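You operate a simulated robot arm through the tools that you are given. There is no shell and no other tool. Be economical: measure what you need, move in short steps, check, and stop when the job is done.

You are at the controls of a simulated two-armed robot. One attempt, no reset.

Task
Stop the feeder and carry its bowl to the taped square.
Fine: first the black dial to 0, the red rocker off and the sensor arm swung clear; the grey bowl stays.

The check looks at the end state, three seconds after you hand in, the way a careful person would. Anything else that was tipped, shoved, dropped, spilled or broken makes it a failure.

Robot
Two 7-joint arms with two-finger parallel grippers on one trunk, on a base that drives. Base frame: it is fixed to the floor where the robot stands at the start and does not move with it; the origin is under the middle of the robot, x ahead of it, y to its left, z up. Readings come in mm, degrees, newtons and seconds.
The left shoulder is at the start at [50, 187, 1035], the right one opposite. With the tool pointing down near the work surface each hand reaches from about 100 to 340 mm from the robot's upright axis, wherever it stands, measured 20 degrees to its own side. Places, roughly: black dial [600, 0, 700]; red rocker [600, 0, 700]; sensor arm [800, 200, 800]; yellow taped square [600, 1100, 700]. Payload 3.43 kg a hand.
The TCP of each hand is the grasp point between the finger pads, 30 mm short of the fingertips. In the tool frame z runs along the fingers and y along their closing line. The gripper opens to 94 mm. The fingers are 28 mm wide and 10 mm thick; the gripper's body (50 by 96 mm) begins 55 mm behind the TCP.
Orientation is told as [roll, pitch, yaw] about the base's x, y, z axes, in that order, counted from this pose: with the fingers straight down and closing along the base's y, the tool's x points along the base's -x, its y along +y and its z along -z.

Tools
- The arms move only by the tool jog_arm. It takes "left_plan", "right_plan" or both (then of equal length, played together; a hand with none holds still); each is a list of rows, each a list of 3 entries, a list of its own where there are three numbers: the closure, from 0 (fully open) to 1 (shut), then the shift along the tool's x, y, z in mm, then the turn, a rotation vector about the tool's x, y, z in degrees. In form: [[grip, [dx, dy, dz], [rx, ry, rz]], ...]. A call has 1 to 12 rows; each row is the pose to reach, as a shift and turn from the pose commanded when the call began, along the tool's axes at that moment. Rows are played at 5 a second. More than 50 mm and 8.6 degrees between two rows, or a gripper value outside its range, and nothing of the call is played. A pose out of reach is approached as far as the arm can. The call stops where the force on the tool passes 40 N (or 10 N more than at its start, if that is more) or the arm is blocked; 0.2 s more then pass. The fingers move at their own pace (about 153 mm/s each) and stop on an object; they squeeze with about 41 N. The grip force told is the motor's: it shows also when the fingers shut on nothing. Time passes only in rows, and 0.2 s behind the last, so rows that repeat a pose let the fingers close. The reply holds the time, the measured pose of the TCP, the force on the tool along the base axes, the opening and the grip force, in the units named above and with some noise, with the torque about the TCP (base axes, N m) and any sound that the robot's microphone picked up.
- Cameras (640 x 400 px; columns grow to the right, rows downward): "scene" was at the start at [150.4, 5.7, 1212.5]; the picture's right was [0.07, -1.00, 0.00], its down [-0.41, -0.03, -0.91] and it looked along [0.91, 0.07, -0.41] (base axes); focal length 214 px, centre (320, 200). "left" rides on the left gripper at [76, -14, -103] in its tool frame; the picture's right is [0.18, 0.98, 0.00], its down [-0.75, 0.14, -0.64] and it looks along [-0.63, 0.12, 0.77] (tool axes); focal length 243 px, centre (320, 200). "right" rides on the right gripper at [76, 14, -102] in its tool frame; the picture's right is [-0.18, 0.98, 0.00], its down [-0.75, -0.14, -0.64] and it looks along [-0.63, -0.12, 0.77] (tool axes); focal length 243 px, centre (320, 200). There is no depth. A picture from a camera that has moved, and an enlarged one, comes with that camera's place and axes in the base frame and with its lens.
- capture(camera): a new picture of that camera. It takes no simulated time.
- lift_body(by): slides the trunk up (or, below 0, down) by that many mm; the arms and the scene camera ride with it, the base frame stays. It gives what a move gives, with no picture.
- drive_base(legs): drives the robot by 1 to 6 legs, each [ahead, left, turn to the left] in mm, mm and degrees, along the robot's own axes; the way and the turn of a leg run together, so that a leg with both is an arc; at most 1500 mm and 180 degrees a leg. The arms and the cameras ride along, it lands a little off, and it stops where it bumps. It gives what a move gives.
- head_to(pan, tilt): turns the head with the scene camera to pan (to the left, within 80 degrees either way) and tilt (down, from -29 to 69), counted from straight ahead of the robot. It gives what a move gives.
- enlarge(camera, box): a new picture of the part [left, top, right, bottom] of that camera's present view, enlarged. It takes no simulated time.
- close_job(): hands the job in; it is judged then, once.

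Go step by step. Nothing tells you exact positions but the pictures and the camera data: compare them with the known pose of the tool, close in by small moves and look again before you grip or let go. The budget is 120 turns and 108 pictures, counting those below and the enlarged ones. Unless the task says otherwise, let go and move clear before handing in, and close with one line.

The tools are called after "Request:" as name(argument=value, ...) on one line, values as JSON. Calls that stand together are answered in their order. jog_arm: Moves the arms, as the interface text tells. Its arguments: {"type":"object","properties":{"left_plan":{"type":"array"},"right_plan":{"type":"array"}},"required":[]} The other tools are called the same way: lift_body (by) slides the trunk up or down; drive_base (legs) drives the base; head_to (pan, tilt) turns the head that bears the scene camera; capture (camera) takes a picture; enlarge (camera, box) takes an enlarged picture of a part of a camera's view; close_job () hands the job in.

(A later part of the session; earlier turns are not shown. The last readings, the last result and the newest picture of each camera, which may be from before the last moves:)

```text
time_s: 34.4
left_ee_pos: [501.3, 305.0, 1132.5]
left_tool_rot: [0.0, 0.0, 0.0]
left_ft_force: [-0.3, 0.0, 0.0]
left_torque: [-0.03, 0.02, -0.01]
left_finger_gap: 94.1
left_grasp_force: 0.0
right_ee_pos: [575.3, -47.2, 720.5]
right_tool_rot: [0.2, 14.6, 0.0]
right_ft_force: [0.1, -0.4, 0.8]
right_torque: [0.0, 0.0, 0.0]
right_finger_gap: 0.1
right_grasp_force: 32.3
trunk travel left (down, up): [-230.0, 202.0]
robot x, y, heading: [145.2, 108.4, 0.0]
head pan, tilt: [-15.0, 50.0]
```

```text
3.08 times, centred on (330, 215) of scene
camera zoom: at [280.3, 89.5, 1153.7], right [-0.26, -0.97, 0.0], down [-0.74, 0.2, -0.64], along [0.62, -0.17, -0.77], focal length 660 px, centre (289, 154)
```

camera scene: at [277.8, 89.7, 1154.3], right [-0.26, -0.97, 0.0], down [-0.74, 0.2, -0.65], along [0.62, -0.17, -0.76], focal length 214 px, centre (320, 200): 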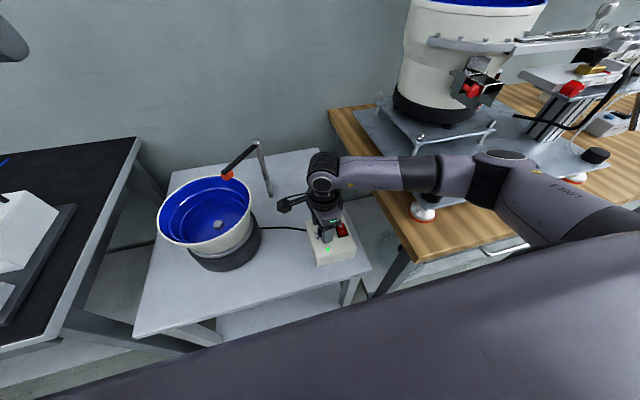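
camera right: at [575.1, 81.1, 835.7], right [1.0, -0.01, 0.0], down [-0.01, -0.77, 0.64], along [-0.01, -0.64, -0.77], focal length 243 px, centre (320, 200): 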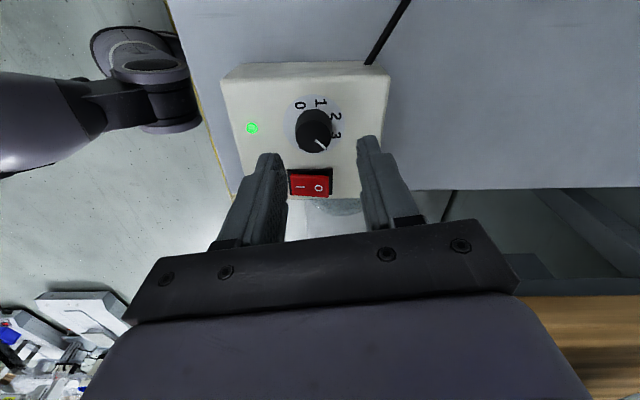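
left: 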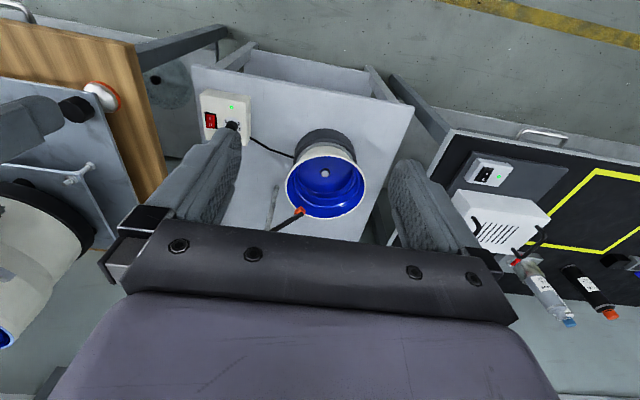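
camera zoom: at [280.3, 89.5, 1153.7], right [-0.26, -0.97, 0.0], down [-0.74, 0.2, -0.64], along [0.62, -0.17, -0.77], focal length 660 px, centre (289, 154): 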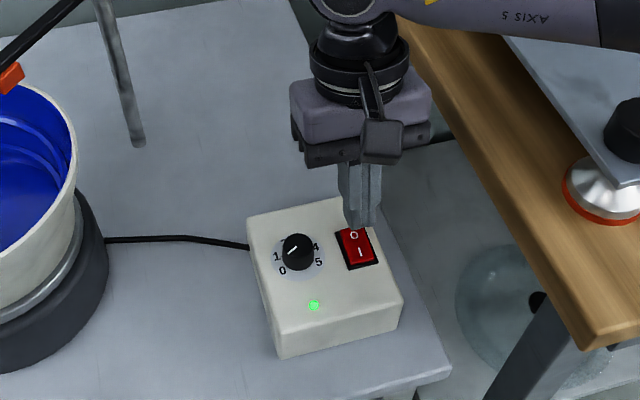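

The alignment over the O end looks right, and the dial pointer lines up with 0. Pressing straight down now.

Request:
jog_arm(right_plan=[[1, [-2.6, 0, 9.7], [0, 0, 0]], [1, [-4.1, 0, 15.5], [0, 0, 0]], [1, [-5.4, 0, 20.3], [0, 0, 0]], [1, [-6.5, 0, 24.2], [0, 0, 0]], [1, [-7.3, 0, 27], [0, 0, 0]], [1, [-8, 0, 30], [0, 0, 0]]])

Request:
enlarge(camera="right", box=[200, 60, 440, 210])

```text
time_s: 35.8
left_ee_pos: [500.8, 303.8, 1132.9]
left_tool_rot: [-0.1, -0.1, 0.1]
left_ft_force: [0.1, -0.2, -0.7]
left_torque: [0.03, -0.02, -0.04]
left_finger_gap: 93.9
left_grasp_force: 0.1
right_ee_pos: [576.2, -47.5, 693.4]
right_tool_rot: [0.3, 14.3, 0.0]
right_ft_force: [-3.6, -3.4, 21.6]
right_torque: [-0.07, -0.04, 0.11]
right_finger_gap: 0.3
right_grasp_force: 33.0
trunk travel left (down, up): [-230.0, 202.0]
robot x, y, heading: [147.4, 109.9, -0.0]
head pan, tilt: [-15.0, 50.0]
heard: click
```

```text
2.67 times, centred on (320, 135) of right
camera zoom: at [527.3, -34.4, 812.6], right [0.18, 0.98, -0.04], down [0.89, -0.14, 0.44], along [0.42, -0.11, -0.9], focal length 647 px, centre (320, 373)
```

zoom: 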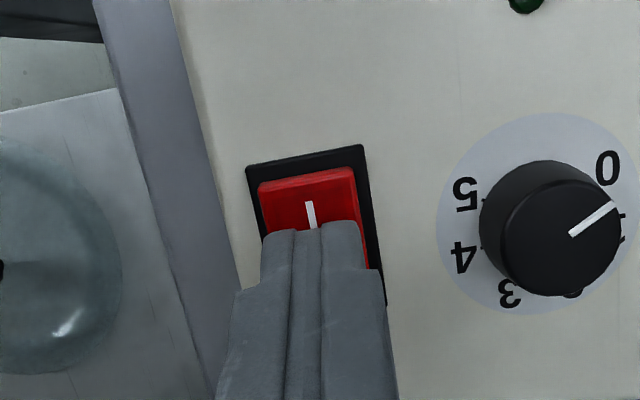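

Click heard and the LED is dark, so the rocker is off. I'll retract up and look at the sensor arm.

Request:
jog_arm(right_plan=[[1, [11, 0, -40], [0, 0, 0]], [1, [20, 0, -80], [0, -7, 0]], [1, [25, 0, -130], [0, -14.5, 0]], [1, [25, 0, -170], [0, -14.5, 0]], [1, [25, 0, -200], [0, -14.5, 0]]])

Request:
head_to(pan=10, tilt=45)

Request:
capture(camera="scene")

Request:
capture(camera="left")

```text
refused: row 3 steps farther than a row can; nothing moved
```

```text
time_s: 36.6
left_ee_pos: [499.7, 304.6, 1132.4]
left_tool_rot: [0.0, -0.1, 0.1]
left_ft_force: [0.0, -0.1, 0.4]
left_torque: [0.03, 0.0, 0.02]
left_finger_gap: 94.0
left_grasp_force: 0.0
right_ee_pos: [575.6, -47.5, 694.3]
right_tool_rot: [0.2, 14.1, 0.0]
right_ft_force: [-3.3, -5.4, 33.8]
right_torque: [-0.14, -0.13, 0.32]
right_finger_gap: 0.0
right_grasp_force: 33.1
trunk travel left (down, up): [-230.0, 202.0]
robot x, y, heading: [146.3, 110.3, 0.1]
head pan, tilt: [10.0, 45.0]
```

```text
72 pictures are left
camera scene: at [283.8, 123.9, 1161.1], right [0.17, -0.98, 0.0], down [-0.69, -0.12, -0.71], along [0.7, 0.12, -0.71], focal length 214 px, centre (320, 200)
```

scene: 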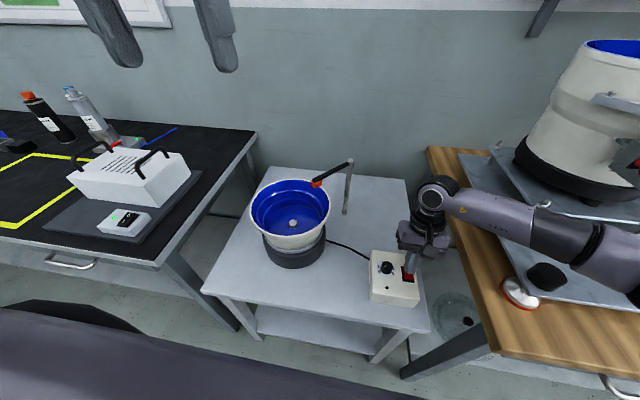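

```text
71 pictures are left
camera left: at [425.2, 290.8, 1235.2], right [-0.19, 0.98, 0.0], down [0.75, 0.14, 0.64], along [0.63, 0.12, -0.77], focal length 243 px, centre (320, 200)
```

left: 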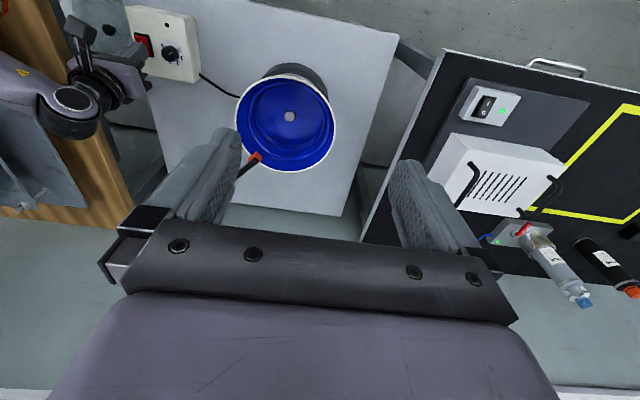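

I need smaller steps. First the right hand lifts straight off the rocker and levels.

Request:
jog_arm(right_plan=[[1, [11, 0, -40], [0, 0, 0]], [1, [20, 0, -80], [0, -7, 0]], [1, [25, 0, -120], [0, -14, 0]], [1, [25, 0, -160], [0, -14, 0]], [1, [25, 0, -200], [0, -14, 0]], [1, [25, 0, -200], [0, -14, 0]]])

Request:
drive_base(legs=[[0, 147, 0]])

Request:
head_to(pan=-10, tilt=45)

Request:
capture(camera="scene")

Request:
capture(camera="right")

```text
time_s: 38.0
left_ee_pos: [502.1, 304.1, 1132.7]
left_tool_rot: [-0.1, -0.1, 0.2]
left_ft_force: [0.6, 0.0, -0.6]
left_torque: [0.01, 0.02, 0.0]
left_finger_gap: 94.1
left_grasp_force: 0.1
right_ee_pos: [603.8, -50.0, 890.3]
right_tool_rot: [0.2, 0.6, 0.0]
right_ft_force: [0.5, -0.1, -1.0]
right_torque: [0.0, 0.03, -0.01]
right_finger_gap: 0.0
right_grasp_force: 33.1
trunk travel left (down, up): [-230.0, 202.0]
robot x, y, heading: [145.8, 109.8, 0.0]
head pan, tilt: [10.0, 45.0]
```

```text
time_s: 40.0
left_ee_pos: [502.2, 453.3, 1133.8]
left_tool_rot: [0.0, 0.0, 0.2]
left_ft_force: [0.7, -0.2, 0.4]
left_torque: [-0.01, -0.03, 0.02]
left_finger_gap: 93.9
left_grasp_force: 0.1
right_ee_pos: [602.6, 99.3, 889.4]
right_tool_rot: [0.3, 0.5, 0.1]
right_ft_force: [0.5, -0.6, -1.0]
right_torque: [-0.02, -0.02, 0.01]
right_finger_gap: 0.2
right_grasp_force: 32.9
trunk travel left (down, up): [-230.0, 202.0]
robot x, y, heading: [143.6, 257.5, -0.1]
head pan, tilt: [10.0, 45.0]
```

```text
time_s: 40.8
left_ee_pos: [500.6, 451.7, 1132.2]
left_tool_rot: [0.0, 0.0, 0.2]
left_ft_force: [0.1, -0.9, 0.6]
left_torque: [0.05, -0.02, -0.02]
left_finger_gap: 94.1
left_grasp_force: 0.1
right_ee_pos: [602.4, 98.1, 889.1]
right_tool_rot: [0.3, 0.5, 0.1]
right_ft_force: [-0.7, -0.3, 0.0]
right_torque: [-0.01, 0.01, 0.02]
right_finger_gap: 0.0
right_grasp_force: 33.4
trunk travel left (down, up): [-230.0, 202.0]
robot x, y, heading: [147.0, 259.6, 0.1]
head pan, tilt: [-10.0, 45.0]
```

```text
70 pictures are left
camera scene: at [285.9, 243.6, 1160.6], right [-0.17, -0.99, 0.0], down [-0.7, 0.12, -0.71], along [0.7, -0.12, -0.71], focal length 214 px, centre (320, 200)
```

scene: 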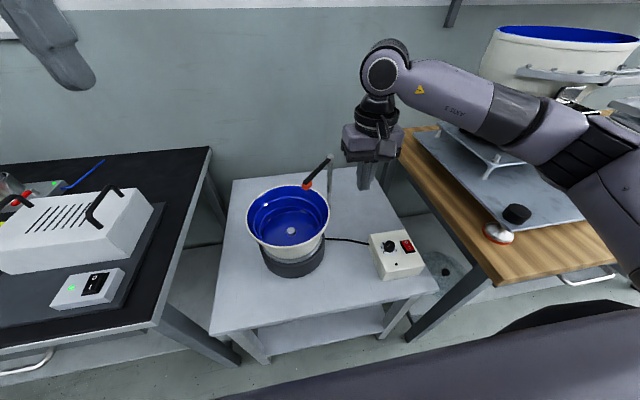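

```text
69 pictures are left
camera right: at [527.3, 111.5, 993.7], right [0.18, 0.98, 0.0], down [0.76, -0.14, 0.63], along [0.62, -0.11, -0.77], focal length 243 px, centre (320, 200)
```

right: 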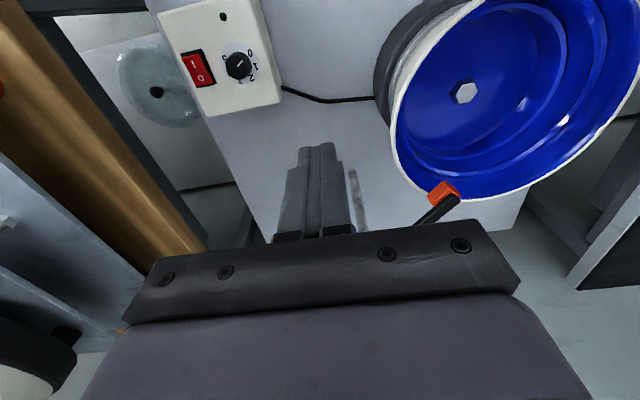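

The sensor tip is at about [706, 209, 789] and its post at about [787, 124]. I'll tilt the right hand 40° forward for reach, then push the arm clockwise, away from the bowl.

Request:
jog_arm(right_plan=[[1, [0, 0, 0], [0, -8, 0]], [1, [0, 0, 0], [0, -16, 0]], [1, [0, 0, 0], [0, -24, 0]], [1, [0, 0, 0], [0, -32, 0]], [1, [0, 0, 0], [0, -40.5, 0]], [1, [0, 0, 0], [0, -40.5, 0]]])

Request:
capture(camera="right")

```text
time_s: 42.2
left_ee_pos: [501.3, 452.5, 1131.5]
left_tool_rot: [-0.2, 0.0, 0.2]
left_ft_force: [0.1, 0.1, 0.2]
left_torque: [0.04, 0.0, 0.01]
left_finger_gap: 94.0
left_grasp_force: 0.1
right_ee_pos: [602.2, 98.1, 889.8]
right_tool_rot: [0.3, -40.0, -0.1]
right_ft_force: [-0.5, 0.4, 0.8]
right_torque: [-0.03, 0.02, -0.02]
right_finger_gap: 0.0
right_grasp_force: 33.1
trunk travel left (down, up): [-230.0, 202.0]
robot x, y, heading: [144.6, 262.2, -0.1]
head pan, tilt: [-10.0, 45.0]
```

```text
68 pictures are left
camera right: at [477.7, 111.6, 919.8], right [0.14, 0.98, 0.12], down [0.16, -0.14, 0.98], along [0.98, -0.12, -0.18], focal length 243 px, centre (320, 200)
```

right: 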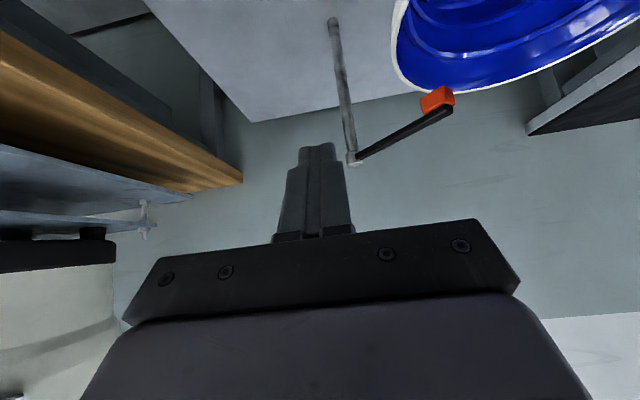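

The view confirms the post and arm geometry. I'm moving in beside the arm on the robot's side.

Request:
jog_arm(right_plan=[[1, [-9, 1, 45], [0, 0, 0]], [1, [-18, 2, 90], [0, 0, 0]], [1, [-26.5, 2, 133], [0, 0, 0]], [1, [-26.5, 27, 133], [0, 0, 0]], [1, [-26.5, 50, 133], [0, 0, 0]], [1, [-26.5, 50, 133], [0, 0, 0]]])

Request:
capture(camera="right")

Request:
capture(camera="scene")

```text
time_s: 43.6
left_ee_pos: [500.7, 452.4, 1132.2]
left_tool_rot: [0.0, 0.0, 0.2]
left_ft_force: [-1.1, 0.5, 0.3]
left_torque: [0.03, -0.01, 0.02]
left_finger_gap: 94.1
left_grasp_force: 0.0
right_ee_pos: [708.4, 151.2, 805.8]
right_tool_rot: [0.2, -40.1, -0.2]
right_ft_force: [0.0, -0.2, -0.3]
right_torque: [-0.02, 0.0, -0.03]
right_finger_gap: 0.0
right_grasp_force: 33.0
trunk travel left (down, up): [-230.0, 202.0]
robot x, y, heading: [148.5, 257.1, 0.0]
head pan, tilt: [-10.0, 45.0]
```

```text
67 pictures are left
camera right: at [583.7, 163.7, 836.3], right [0.14, 0.98, 0.12], down [0.17, -0.14, 0.98], along [0.98, -0.12, -0.18], focal length 243 px, centre (320, 200)
```

right: 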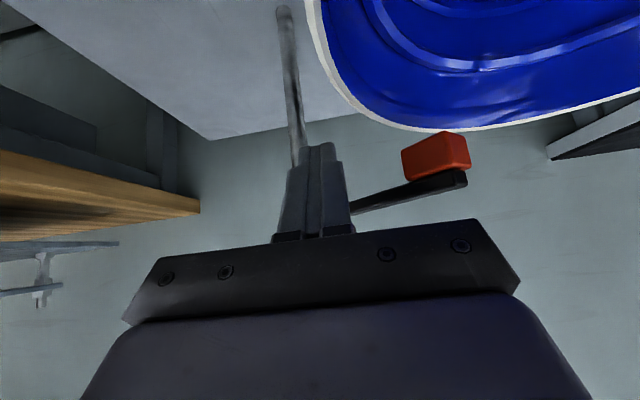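

```text
66 pictures are left
camera scene: at [286.0, 243.5, 1160.6], right [-0.17, -0.98, 0.0], down [-0.7, 0.12, -0.71], along [0.7, -0.12, -0.71], focal length 214 px, centre (320, 200)
```

scene: 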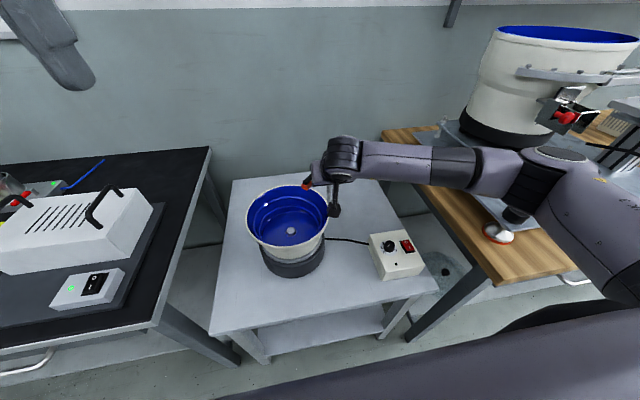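

Fingers are beside and below the bar. Pushing it along the arc now.

Request:
jog_arm(right_plan=[[1, [-6, 3, 5], [0, 0, 0]], [1, [-11.5, 6, 9.6], [0, 0, 0]], [1, [-20, 12, 16.7], [0, 0, 0]], [1, [-28.3, 19, 23.8], [0, 0, 0]], [1, [-36, 22, 30], [0, 0, 0]], [1, [-43.7, 24, 36.6], [0, 0, 0]], [1, [-51, 26, 43], [0, 0, 0]], [1, [-59, 27, 49.5], [0, 0, 0]]])

Request:
capture(camera="right")

Request:
capture(camera="scene")

```text
time_s: 45.4
left_ee_pos: [502.3, 452.3, 1132.8]
left_tool_rot: [0.1, -0.1, 0.2]
left_ft_force: [-0.3, 1.0, -0.4]
left_torque: [-0.01, 0.0, -0.03]
left_finger_gap: 94.1
left_grasp_force: 0.0
right_ee_pos: [786.0, 177.3, 807.6]
right_tool_rot: [0.3, -40.0, -0.2]
right_ft_force: [-1.0, 0.6, 0.5]
right_torque: [-0.01, -0.04, -0.01]
right_finger_gap: 0.1
right_grasp_force: 32.7
trunk travel left (down, up): [-230.0, 202.0]
robot x, y, heading: [146.0, 257.6, 0.1]
head pan, tilt: [-10.0, 45.0]
```

```text
65 pictures are left
camera right: at [662.1, 189.8, 836.9], right [0.14, 0.98, 0.12], down [0.16, -0.14, 0.98], along [0.98, -0.12, -0.18], focal length 243 px, centre (320, 200)
```

right: 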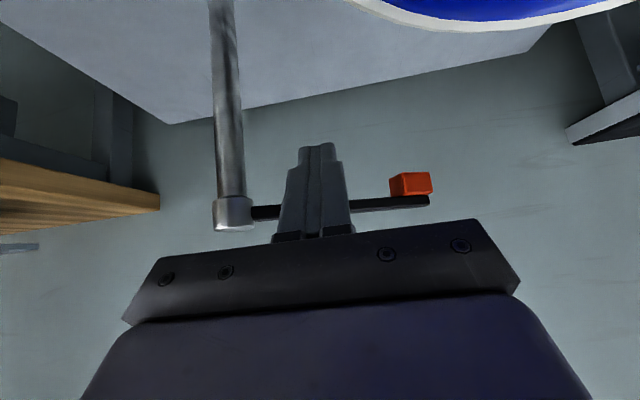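

```text
64 pictures are left
camera scene: at [285.9, 243.6, 1160.6], right [-0.17, -0.98, 0.0], down [-0.7, 0.12, -0.71], along [0.7, -0.12, -0.71], focal length 214 px, centre (320, 200)
```

scene: 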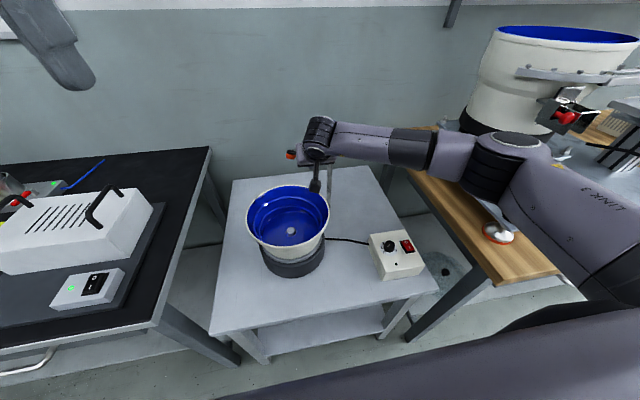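

The arm is swinging; a bit further for a generous clearance.

Request:
jog_arm(right_plan=[[1, [-8, 0, 7], [0, 0, 0]], [1, [-16, -2, 14], [0, 0, 0]], [1, [-24, -4, 20], [0, 0, 0]], [1, [-24, -4, 20], [0, 0, 0]]])

Request:
capture(camera="right")

```text
time_s: 46.4
left_ee_pos: [501.1, 451.7, 1132.8]
left_tool_rot: [0.0, 0.0, 0.3]
left_ft_force: [0.4, -0.2, 0.7]
left_torque: [-0.07, 0.01, 0.0]
left_finger_gap: 94.0
left_grasp_force: 0.1
right_ee_pos: [815.8, 171.5, 806.1]
right_tool_rot: [0.2, -40.1, -0.1]
right_ft_force: [-0.2, 0.4, -0.8]
right_torque: [-0.01, -0.03, -0.01]
right_finger_gap: 0.1
right_grasp_force: 33.1
trunk travel left (down, up): [-230.0, 202.0]
robot x, y, heading: [145.5, 257.8, 0.1]
head pan, tilt: [-10.0, 45.0]
```

```text
63 pictures are left
camera right: at [692.1, 184.9, 836.2], right [0.14, 0.98, 0.12], down [0.16, -0.14, 0.98], along [0.98, -0.12, -0.18], focal length 243 px, centre (320, 200)
```

right: 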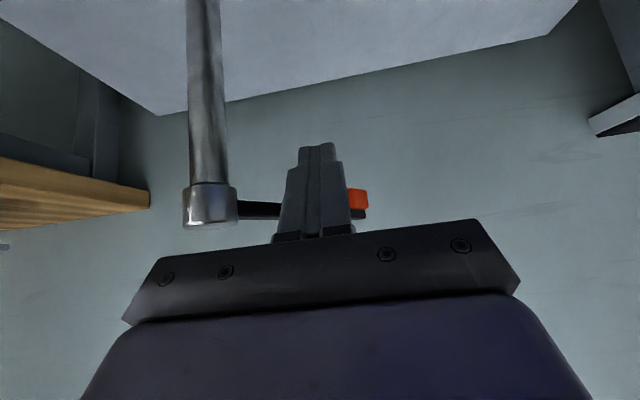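

The sensor arm now points well behind its post, clear of the bowl. I'm retracting the right hand the way it came, then up, then level.

Request:
jog_arm(right_plan=[[1, [28, -5, -23.5], [0, 0, 0]], [1, [56, -12, -47], [0, 0, 0]], [1, [84, -25, -70.7], [0, 0, 0]], [1, [60, -45, -100], [0, 0, 0]], [1, [29, -72, -136], [0, 0, 0]], [1, [29, -72, -136], [0, 8, 0]], [1, [29, -72, -136], [0, 16, 0]], [1, [29, -72, -136], [0, 24, 0]], [1, [29, -72, -136], [0, 32, 0]], [1, [29, -72, -136], [0, 40, 0]], [0, [29, -72, -136], [0, 40, 0]]])

Request:
capture(camera="scene")

Request:
capture(camera="right")

Request:
capture(camera="left")

```text
refused: row 5 steps farther than a row can; nothing moved
```

```text
62 pictures are left
camera scene: at [286.0, 243.6, 1160.6], right [-0.17, -0.98, 0.0], down [-0.7, 0.12, -0.71], along [0.7, -0.12, -0.71], focal length 214 px, centre (320, 200)
```

scene: 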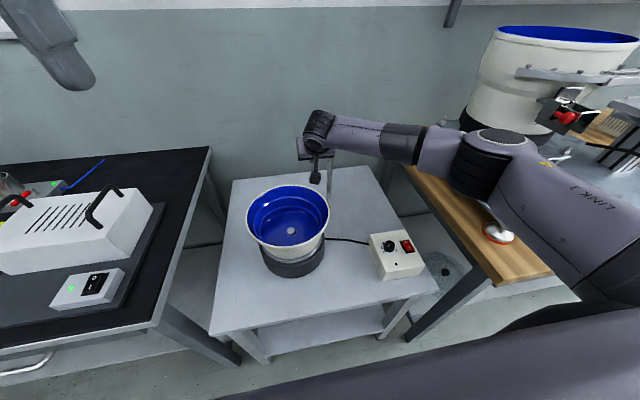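

```text
61 pictures are left
camera right: at [692.1, 184.9, 836.2], right [0.14, 0.98, 0.12], down [0.16, -0.14, 0.98], along [0.98, -0.12, -0.18], focal length 243 px, centre (320, 200)
```

right: 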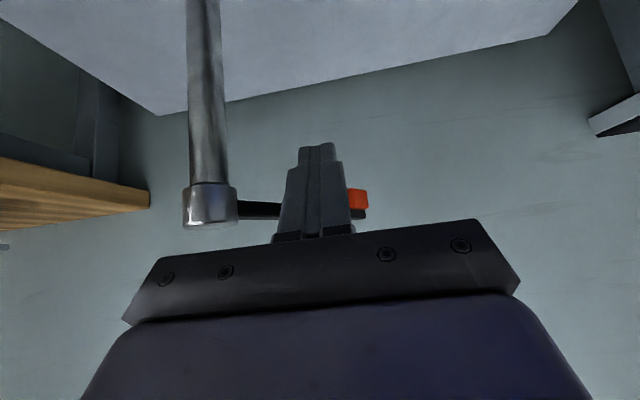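

```text
60 pictures are left
camera left: at [427.3, 438.8, 1234.4], right [-0.19, 0.98, 0.0], down [0.75, 0.14, 0.64], along [0.63, 0.12, -0.77], focal length 243 px, centre (320, 200)
```

left: 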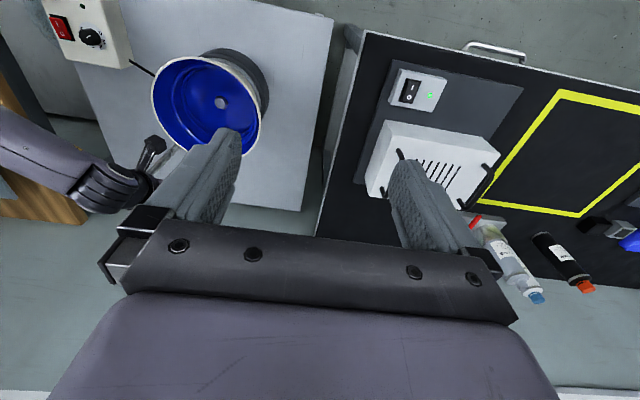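

The row was too long; repeating with shorter steps.

Request:
jog_arm(right_plan=[[1, [28, -5, -23.5], [0, 0, 0]], [1, [56, -12, -47], [0, 0, 0]], [1, [84, -25, -70.7], [0, 0, 0]], [1, [64, -42, -95], [0, 0, 0]], [1, [44, -60, -118], [0, 0, 0]], [1, [29, -72, -136], [0, 7, 0]], [1, [29, -72, -136], [0, 15, 0]], [1, [29, -72, -136], [0, 23, 0]], [1, [29, -72, -136], [0, 31, 0]], [1, [29, -72, -136], [0, 39.5, 0]], [0, [29, -72, -136], [0, 39.5, 0]]])

```text
time_s: 48.8
left_ee_pos: [501.7, 451.4, 1131.7]
left_tool_rot: [0.0, 0.0, 0.2]
left_ft_force: [-0.1, -0.2, 0.3]
left_torque: [-0.04, 0.01, 0.02]
left_finger_gap: 94.1
left_grasp_force: 0.1
right_ee_pos: [706.3, 99.8, 891.0]
right_tool_rot: [0.2, -0.5, 0.0]
right_ft_force: [-0.2, -0.2, -0.7]
right_torque: [-0.01, 0.02, -0.01]
right_finger_gap: 94.0
right_grasp_force: 0.1
trunk travel left (down, up): [-230.0, 202.0]
robot x, y, heading: [148.0, 259.4, 0.3]
head pan, tilt: [-10.0, 45.0]
```

Good reach: tool-down works even at 560 mm. I'll bring both hands above the bowl's two sides to inspect the rim.

Request:
jog_arm(right_plan=[[0, [25, 0, 3], [0, 0, 0]], [0, [50, 0, 7], [0, 0, 0]], [0, [75, 15, 10], [0, 0, 0]], [0, [100, 30, 14], [0, 0, 0]], [0, [125, 45, 18], [0, 0, 0]], [0, [146, 57, 21], [0, 0, 0]], [0, [146, 57, 21], [0, 0, 0]]], left_plan=[[0, [-9.7, -15.7, 43.7], [0, 0, 0]], [0, [-19.3, -31.3, 87.3], [0, 0, 0]], [0, [-29, -47, 131], [0, 0, 0]], [0, [-38.7, -62.7, 174.7], [0, 0, 0]], [0, [-48.3, -78.3, 218.3], [0, 0, 0]], [0, [-58, -94, 262], [0, 0, 0]], [0, [-58, -94, 262], [0, 0, 0]]])

Request:
capture(camera="right")

Request:
capture(camera="left")

Request:
capture(camera="scene")

```text
time_s: 50.4
left_ee_pos: [559.4, 358.4, 869.2]
left_tool_rot: [-0.1, 0.1, 0.3]
left_ft_force: [-0.3, 0.3, 1.3]
left_torque: [0.0, 0.03, -0.01]
left_finger_gap: 94.0
left_grasp_force: 0.1
right_ee_pos: [560.9, 154.9, 867.5]
right_tool_rot: [0.2, -0.5, 0.1]
right_ft_force: [0.8, 0.0, 0.3]
right_torque: [0.03, 0.01, 0.01]
right_finger_gap: 94.0
right_grasp_force: 0.0
trunk travel left (down, up): [-230.0, 202.0]
robot x, y, heading: [147.3, 257.2, 0.0]
head pan, tilt: [-10.0, 45.0]
```

```text
59 pictures are left
camera right: at [484.4, 168.5, 970.4], right [0.18, 0.98, 0.0], down [0.75, -0.14, 0.65], along [0.64, -0.11, -0.76], focal length 243 px, centre (320, 200)
```

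right: 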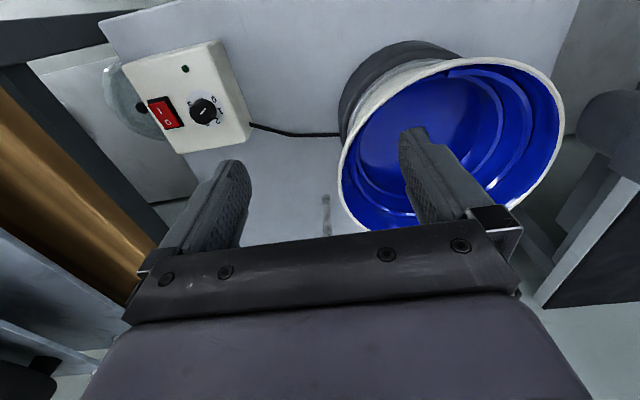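

```text
58 pictures are left
camera left: at [484.9, 344.4, 971.6], right [-0.19, 0.98, 0.0], down [0.75, 0.14, 0.64], along [0.63, 0.12, -0.77], focal length 243 px, centre (320, 200)
```

left: 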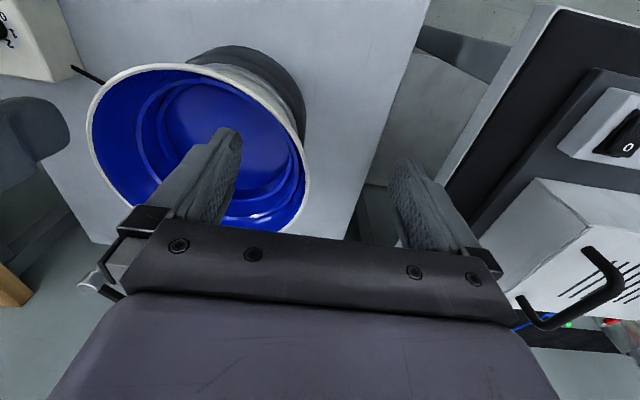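

```text
57 pictures are left
camera scene: at [286.0, 243.6, 1160.6], right [-0.17, -0.98, 0.0], down [-0.7, 0.12, -0.71], along [0.7, -0.12, -0.71], focal length 214 px, centre (320, 200)
```

scene: 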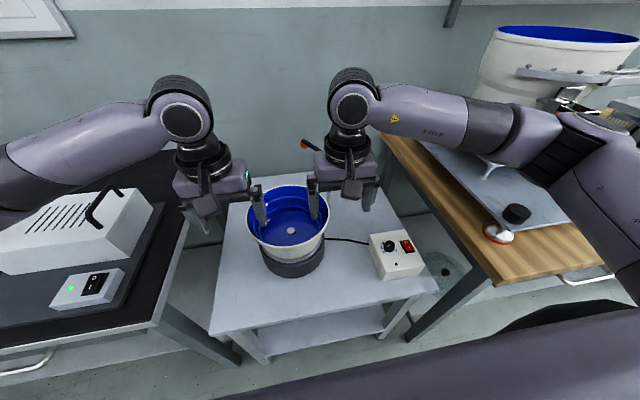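

The rim fits a circle centred at about [639, 261], radius ≈99, top z≈775. I'll zoom on the inner wall to see whether the track leaves room for a finger.

Request:
enlarge(camera="left", box=[70, 40, 330, 240])

Request:
enlarge(camera="scene", box=[230, 170, 350, 290])

```text
2.00 times, centred on (200, 140) of left
camera zoom: at [484.9, 344.4, 971.6], right [-0.19, 0.98, 0.0], down [0.75, 0.14, 0.64], along [0.63, 0.12, -0.77], focal length 485 px, centre (560, 320)
```

zoom: 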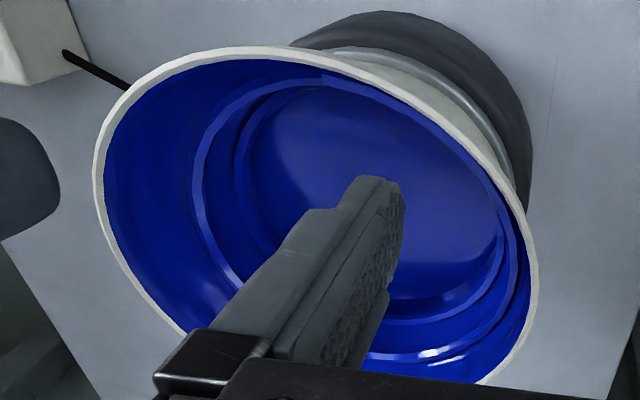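

```text
3.33 times, centred on (290, 230) of scene
camera zoom: at [286.0, 243.6, 1160.6], right [-0.17, -0.98, 0.0], down [-0.7, 0.12, -0.71], along [0.7, -0.12, -0.71], focal length 715 px, centre (420, 100)
```

zoom: 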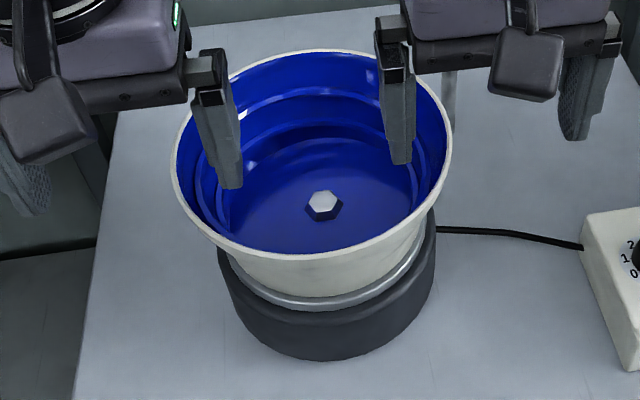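

There is a clear wall of about 35 mm above the first ledge. I'll roll both hands ±17° to match the conical wall and pre-position them above the left and right rim points.

Request:
jog_arm(right_plan=[[0, [-26, -6, 2], [-6, 0, 0]], [0, [-52, -12, 4], [-12, 0, 0]], [0, [-78, -17, 6], [-17, 0, 0]], [0, [-78, -17, 6], [-17, 0, 0]]], left_plan=[[0, [-26, 9, 3], [6, 0, 0]], [0, [-53, 18, 5], [12, 0, 0]], [0, [-79.6, 26.6, 7.7], [17, 0, 0]], [0, [-79.6, 26.6, 7.7], [17, 0, 0]]])

Request:
capture(camera="right")

Request:
capture(camera="left")

```text
time_s: 51.4
left_ee_pos: [640.3, 385.6, 862.1]
left_tool_rot: [-17.1, 0.1, 0.1]
left_ft_force: [0.7, 0.3, -0.5]
left_torque: [-0.02, -0.01, 0.01]
left_finger_gap: 94.0
left_grasp_force: 0.1
right_ee_pos: [640.1, 139.9, 862.9]
right_tool_rot: [17.3, -0.5, 0.1]
right_ft_force: [0.3, 0.0, 0.1]
right_torque: [-0.07, -0.02, 0.02]
right_finger_gap: 93.9
right_grasp_force: 0.0
trunk travel left (down, up): [-230.0, 202.0]
robot x, y, heading: [145.2, 261.8, 0.2]
head pan, tilt: [-10.0, 45.0]
```

```text
54 pictures are left
camera right: at [562.8, 121.3, 964.6], right [0.18, 0.94, 0.29], down [0.75, -0.32, 0.58], along [0.64, 0.12, -0.76], focal length 243 px, centre (320, 200)
```

right: 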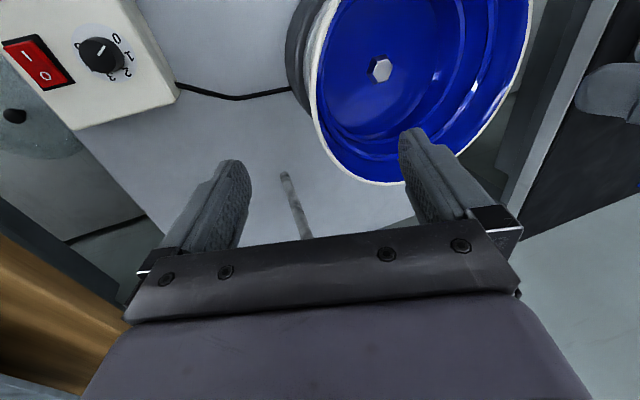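

```text
53 pictures are left
camera left: at [565.6, 402.9, 964.4], right [-0.19, 0.94, -0.29], down [0.75, 0.33, 0.57], along [0.63, -0.11, -0.77], focal length 243 px, centre (320, 200)
```

left: 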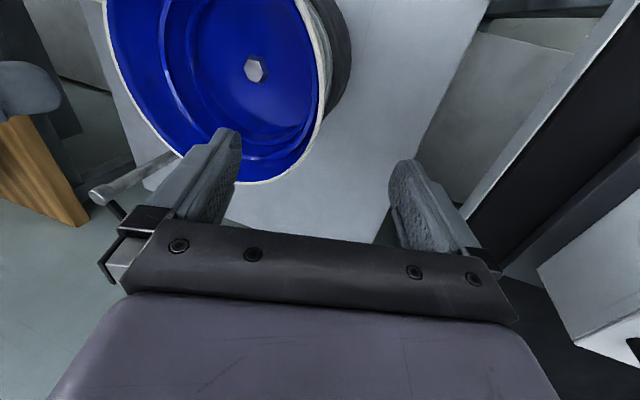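

Both rim points project right onto the descent lines. Descending both hands over the wall.

Request:
jog_arm(right_plan=[[0, [0, 0, 25], [0, 0, 0]], [0, [0, 0, 50], [0, 0, 0]], [0, [0, 0, 62], [0, 0, 0]], [0, [0, 0, 62], [0, 0, 0]]], left_plan=[[0, [0, 0, 25], [0, 0, 0]], [0, [0, 0, 50], [0, 0, 0]], [0, [0, 0, 62], [0, 0, 0]], [0, [0, 0, 62], [0, 0, 0]]])

Request:
capture(camera="right")

Request:
capture(camera="left")

```text
time_s: 52.4
left_ee_pos: [638.8, 366.7, 803.5]
left_tool_rot: [-17.1, 0.0, 0.2]
left_ft_force: [-0.6, 0.5, 0.0]
left_torque: [0.01, 0.01, -0.01]
left_finger_gap: 93.9
left_grasp_force: 0.0
right_ee_pos: [639.2, 157.3, 803.9]
right_tool_rot: [17.2, -0.6, 0.1]
right_ft_force: [0.1, -0.5, -0.4]
right_torque: [0.03, 0.01, 0.01]
right_finger_gap: 94.2
right_grasp_force: 0.0
trunk travel left (down, up): [-230.0, 202.0]
robot x, y, heading: [146.2, 259.4, 0.4]
head pan, tilt: [-10.0, 45.0]
```

```text
52 pictures are left
camera right: at [563.2, 139.7, 905.4], right [0.18, 0.94, 0.29], down [0.75, -0.32, 0.58], along [0.64, 0.11, -0.76], focal length 243 px, centre (320, 200)
```

right: 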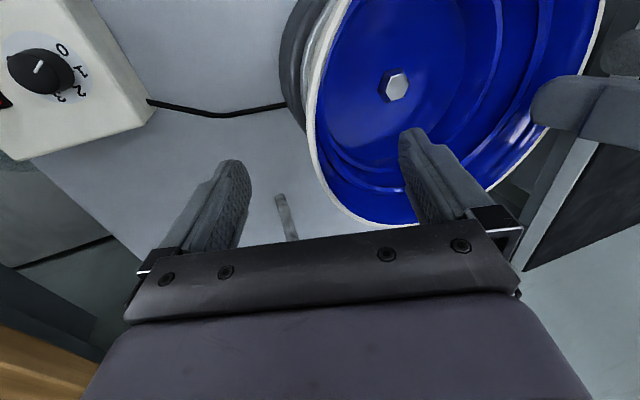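

```text
51 pictures are left
camera left: at [563.4, 383.6, 905.0], right [-0.19, 0.94, -0.29], down [0.75, 0.33, 0.57], along [0.63, -0.11, -0.77], focal length 243 px, centre (320, 200)
```

left: 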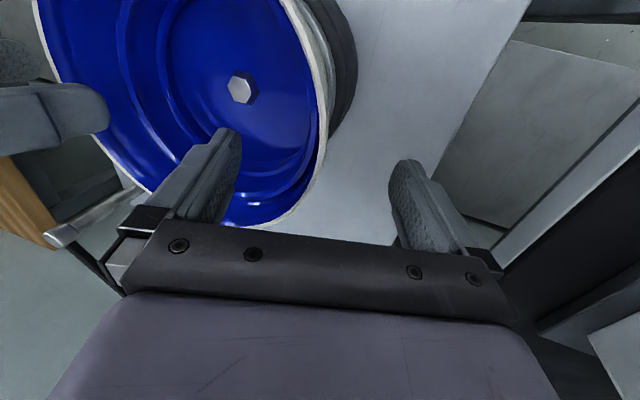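

The wall stays centred between the fingers on both sides. Final 20 mm down, then close both.

Request:
jog_arm(right_plan=[[0, [0, 0, 10], [0, 0, 0]], [0, [0, 0, 20], [0, 0, 0]], [0.6, [0, 0, 20], [0, 0, 0]], [0.6, [0, 0, 20], [0, 0, 0]]], left_plan=[[0, [0, 0, 10], [0, 0, 0]], [0, [0, 0, 20], [0, 0, 0]], [0.6, [0, 0, 20], [0, 0, 0]], [0.6, [0, 0, 20], [0, 0, 0]]])

Request:
enlarge(camera="right", box=[200, 80, 440, 240])

Request:
enlarge(camera="left", box=[200, 80, 440, 240])

```text
time_s: 53.4
left_ee_pos: [637.8, 362.9, 784.3]
left_tool_rot: [-16.9, 0.0, 0.2]
left_ft_force: [0.9, 0.5, 0.5]
left_torque: [0.0, -0.02, 0.04]
left_finger_gap: 37.7
left_grasp_force: 0.1
right_ee_pos: [639.6, 163.7, 784.7]
right_tool_rot: [17.2, -0.5, 0.1]
right_ft_force: [0.1, -0.2, 0.7]
right_torque: [0.0, 0.01, -0.01]
right_finger_gap: 37.6
right_grasp_force: 0.1
trunk travel left (down, up): [-230.0, 202.0]
robot x, y, heading: [149.2, 260.4, 0.4]
head pan, tilt: [-10.0, 45.0]
```

```text
2.50 times, centred on (320, 160) of right
camera zoom: at [562.7, 146.1, 885.8], right [0.18, 0.94, 0.29], down [0.75, -0.32, 0.58], along [0.64, 0.11, -0.76], focal length 606 px, centre (320, 300)
```

zoom: 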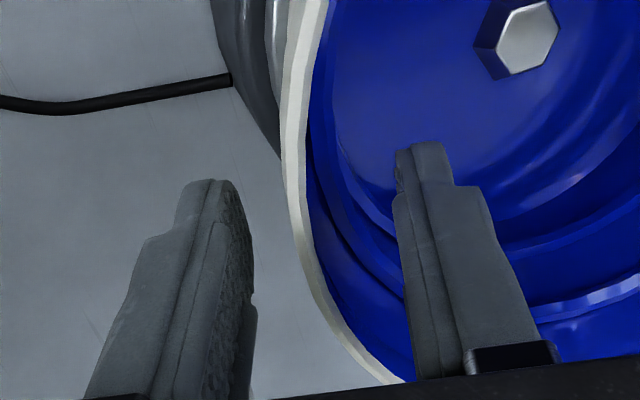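

```text
2.50 times, centred on (320, 160) of left
camera zoom: at [564.3, 378.9, 886.0], right [-0.19, 0.94, -0.29], down [0.75, 0.33, 0.57], along [0.63, -0.11, -0.77], focal length 606 px, centre (320, 300)
```

zoom: 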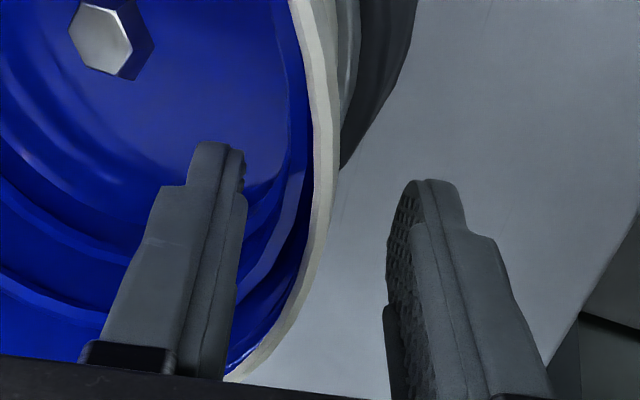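

Both hands straddle the wall properly. The right hand shifts 3 mm outward to centre, then both close.

Request:
jog_arm(right_plan=[[0.6, [0, -3.5, 0], [0, 0, 0]], [0.8, [0, -3.5, 0], [0, 0, 0]], [1, [0, -3.5, 0], [0, 0, 0]], [1, [0, -3.5, 0], [0, 0, 0]], [1, [0, -3.5, 0], [0, 0, 0]]], left_plan=[[0.6, [0, 0, 0], [0, 0, 0]], [0.8, [0, 0, 0], [0, 0, 0]], [1, [0, 0, 0], [0, 0, 0]], [1, [0, 0, 0], [0, 0, 0]], [1, [0, 0, 0], [0, 0, 0]]])

Request:
enlarge(camera="right", box=[200, 80, 440, 240])

Request:
enlarge(camera="left", box=[200, 80, 440, 240])

```text
time_s: 54.6
left_ee_pos: [637.9, 360.8, 785.2]
left_tool_rot: [-17.2, -0.2, -0.1]
left_ft_force: [2.1, -22.4, 1.9]
left_torque: [0.54, -0.39, -0.79]
left_finger_gap: 8.6
left_grasp_force: 40.6
right_ee_pos: [640.4, 162.6, 784.6]
right_tool_rot: [17.4, -0.6, 0.3]
right_ft_force: [1.6, 20.3, -0.1]
right_torque: [-0.57, -0.59, 0.71]
right_finger_gap: 9.1
right_grasp_force: 41.4
trunk travel left (down, up): [-230.0, 202.0]
robot x, y, heading: [145.9, 259.1, 0.1]
head pan, tilt: [-10.0, 45.0]
```

```text
2.50 times, centred on (320, 160) of right
camera zoom: at [562.3, 143.9, 885.6], right [0.18, 0.94, 0.3], down [0.75, -0.32, 0.58], along [0.64, 0.12, -0.76], focal length 606 px, centre (320, 300)
```

zoom: 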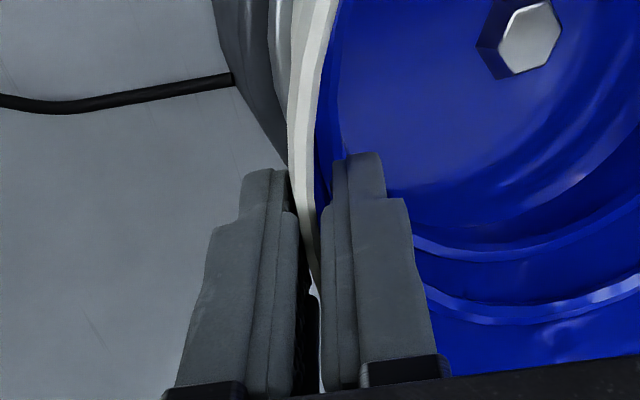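

```text
2.50 times, centred on (320, 160) of left
camera zoom: at [563.7, 377.4, 886.6], right [-0.18, 0.94, -0.29], down [0.75, 0.32, 0.57], along [0.63, -0.12, -0.77], focal length 606 px, centre (320, 300)
```

zoom: 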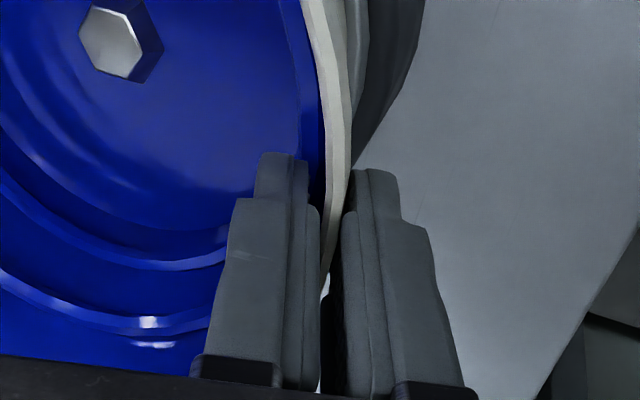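

Both hands grip the wall at about 9 mm, with the arms pulling outward at 20 N. I'll relax that by 1.5 mm each, then test-lift with the trunk.

Request:
jog_arm(right_plan=[[1, [0, 1.5, 0], [0, 0, 0]], [1, [0, 1.5, 0], [0, 0, 0]]], left_plan=[[1, [0, -1.5, 0], [0, 0, 0]], [1, [0, -1.5, 0], [0, 0, 0]]])

Request:
lift_body(by=25)

Request:
enlarge(camera="scene", box=[200, 150, 380, 300])

```text
time_s: 55.2
left_ee_pos: [638.0, 360.0, 782.9]
left_tool_rot: [-17.1, -0.1, 0.1]
left_ft_force: [-1.4, -18.4, 5.5]
left_torque: [0.59, -0.16, -0.81]
left_finger_gap: 8.8
left_grasp_force: 40.5
right_ee_pos: [639.4, 162.2, 784.7]
right_tool_rot: [17.2, -0.5, 0.1]
right_ft_force: [1.1, 21.3, -0.6]
right_torque: [-0.63, -0.53, 0.74]
right_finger_gap: 8.9
right_grasp_force: 41.2
trunk travel left (down, up): [-230.0, 202.0]
robot x, y, heading: [148.6, 260.5, -0.1]
head pan, tilt: [-10.0, 45.0]
```

```text
time_s: 55.9
left_ee_pos: [638.9, 360.0, 808.4]
left_tool_rot: [-17.0, 0.1, 0.1]
left_ft_force: [1.4, -20.3, -4.2]
left_torque: [0.64, -0.28, -0.75]
left_finger_gap: 9.0
left_grasp_force: 41.1
right_ee_pos: [640.0, 162.3, 808.6]
right_tool_rot: [17.3, -0.3, 0.2]
right_ft_force: [-1.0, 20.9, -5.0]
right_torque: [-0.7, 0.29, 0.87]
right_finger_gap: 8.7
right_grasp_force: 40.6
trunk travel left (down, up): [-255.0, 177.0]
robot x, y, heading: [150.2, 260.0, 0.1]
head pan, tilt: [-10.0, 45.0]
```

```text
2.67 times, centred on (290, 225) of scene
camera zoom: at [286.8, 243.5, 1185.4], right [-0.17, -0.98, 0.0], down [-0.7, 0.12, -0.71], along [0.7, -0.12, -0.71], focal length 572 px, centre (400, 133)
```

zoom: 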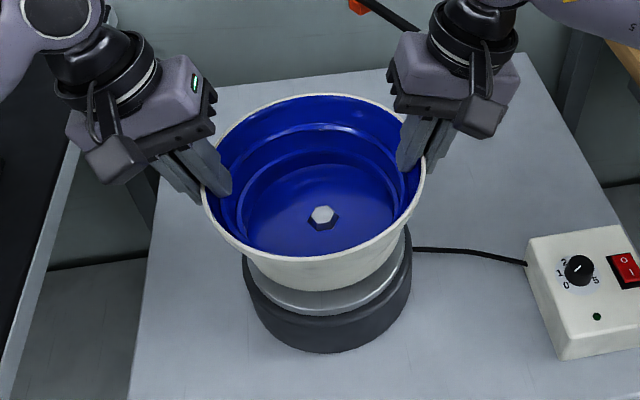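

The bowl is off its drive, and weighs about 1 kg shared evenly. I'll lift it further, back straight away from the table, and look at the taped table.

Request:
lift_body(by=120)

Request:
drive_base(legs=[[-175, 0, 0], [-175, 0, 0]])

Request:
head_to(pan=45, tilt=30)

Request:
capture(camera="scene")

```text
time_s: 57.4
left_ee_pos: [639.9, 360.7, 929.0]
left_tool_rot: [-17.1, 0.2, 0.1]
left_ft_force: [0.7, -19.7, -4.8]
left_torque: [0.57, -0.23, -0.75]
left_finger_gap: 8.4
left_grasp_force: 41.6
right_ee_pos: [640.9, 162.5, 928.7]
right_tool_rot: [17.2, -0.4, 0.1]
right_ft_force: [-1.3, 18.8, -6.5]
right_torque: [-0.75, 0.2, 0.87]
right_finger_gap: 9.2
right_grasp_force: 41.2
trunk travel left (down, up): [-375.0, 57.0]
robot x, y, heading: [151.5, 257.1, 0.0]
head pan, tilt: [-10.0, 45.0]
```

```text
time_s: 60.0
left_ee_pos: [292.9, 360.7, 928.0]
left_tool_rot: [-17.1, 0.1, 0.5]
left_ft_force: [0.2, -18.7, -4.4]
left_torque: [0.57, -0.07, -0.79]
left_finger_gap: 8.6
left_grasp_force: 40.4
right_ee_pos: [295.3, 164.5, 929.8]
right_tool_rot: [17.2, -0.6, 0.5]
right_ft_force: [-1.2, 19.2, -6.2]
right_torque: [-0.72, 0.02, 0.82]
right_finger_gap: 9.2
right_grasp_force: 41.0
trunk travel left (down, up): [-375.0, 57.0]
robot x, y, heading: [-199.0, 252.9, 0.2]
head pan, tilt: [-10.0, 45.0]
```

```text
time_s: 61.2
left_ee_pos: [293.9, 361.1, 929.7]
left_tool_rot: [-17.1, 0.2, 0.4]
left_ft_force: [-0.2, -2.4, -4.8]
left_torque: [0.91, 0.07, -0.73]
left_finger_gap: 8.8
left_grasp_force: 40.8
right_ee_pos: [296.0, 163.7, 928.1]
right_tool_rot: [17.2, -0.4, 0.5]
right_ft_force: [-0.3, 3.0, -5.0]
right_torque: [-0.96, -0.1, 0.69]
right_finger_gap: 8.9
right_grasp_force: 40.7
trunk travel left (down, up): [-375.0, 57.0]
robot x, y, heading: [-199.4, 257.6, 0.4]
head pan, tilt: [45.0, 30.0]
```

```text
45 pictures are left
camera scene: at [-75.0, 320.5, 1328.1], right [0.71, -0.7, 0.0], down [-0.35, -0.36, -0.87], along [0.61, 0.62, -0.5], focal length 214 px, centre (320, 200)
```

scene: 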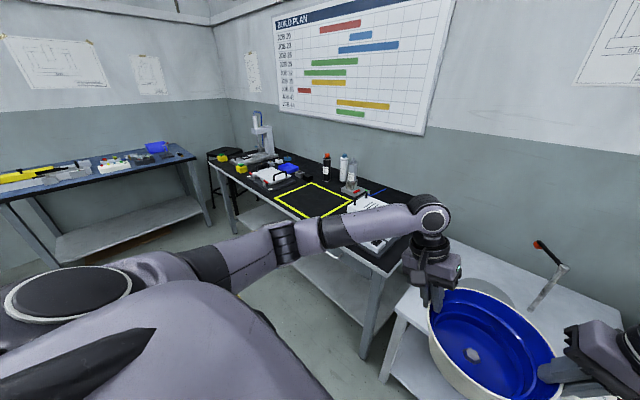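

The path to the left is open. I'll drive left along the tables, then measure the taped square from in front.

Request:
drive_base(legs=[[0, 450, 0], [0, 450, 0]])

Request:
head_to(pan=0, tilt=30)

Request:
capture(camera="scene")

```text
time_s: 69.8
left_ee_pos: [279.0, 1265.4, 928.8]
left_tool_rot: [-17.1, 0.2, 1.2]
left_ft_force: [0.2, -2.8, -5.2]
left_torque: [0.94, 0.01, -0.72]
left_finger_gap: 8.7
left_grasp_force: 41.3
right_ee_pos: [282.5, 1069.0, 928.7]
right_tool_rot: [17.2, -0.4, 1.3]
right_ft_force: [0.4, 2.8, -4.9]
right_torque: [-1.0, -0.01, 0.7]
right_finger_gap: 8.7
right_grasp_force: 41.4
trunk travel left (down, up): [-375.0, 57.0]
robot x, y, heading: [-211.0, 1157.1, 1.3]
head pan, tilt: [45.0, 30.0]
```

```text
time_s: 70.9
left_ee_pos: [277.9, 1265.5, 929.5]
left_tool_rot: [-17.1, 0.1, 1.2]
left_ft_force: [0.2, -2.7, -4.9]
left_torque: [0.9, 0.07, -0.72]
left_finger_gap: 8.6
left_grasp_force: 41.3
right_ee_pos: [281.5, 1068.3, 926.9]
right_tool_rot: [17.2, -0.5, 1.4]
right_ft_force: [-1.2, 2.9, -6.3]
right_torque: [-0.99, -0.1, 0.7]
right_finger_gap: 8.8
right_grasp_force: 40.9
trunk travel left (down, up): [-375.0, 57.0]
robot x, y, heading: [-213.6, 1155.5, 1.3]
head pan, tilt: [0.0, 30.0]
```

```text
44 pictures are left
camera scene: at [-61.7, 1157.2, 1328.1], right [0.02, -1.0, 0.0], down [-0.5, -0.01, -0.87], along [0.87, 0.02, -0.5], focal length 214 px, centre (320, 200)
```

scene: 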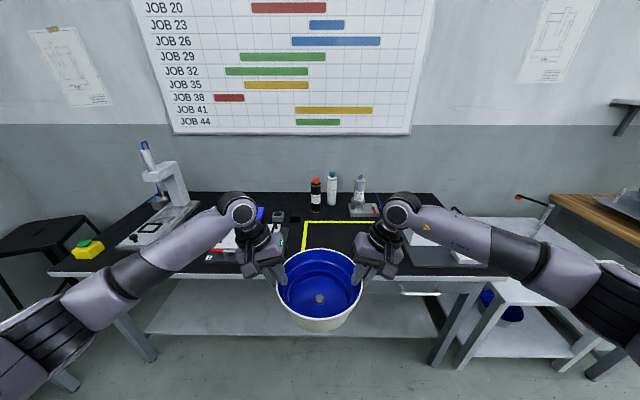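

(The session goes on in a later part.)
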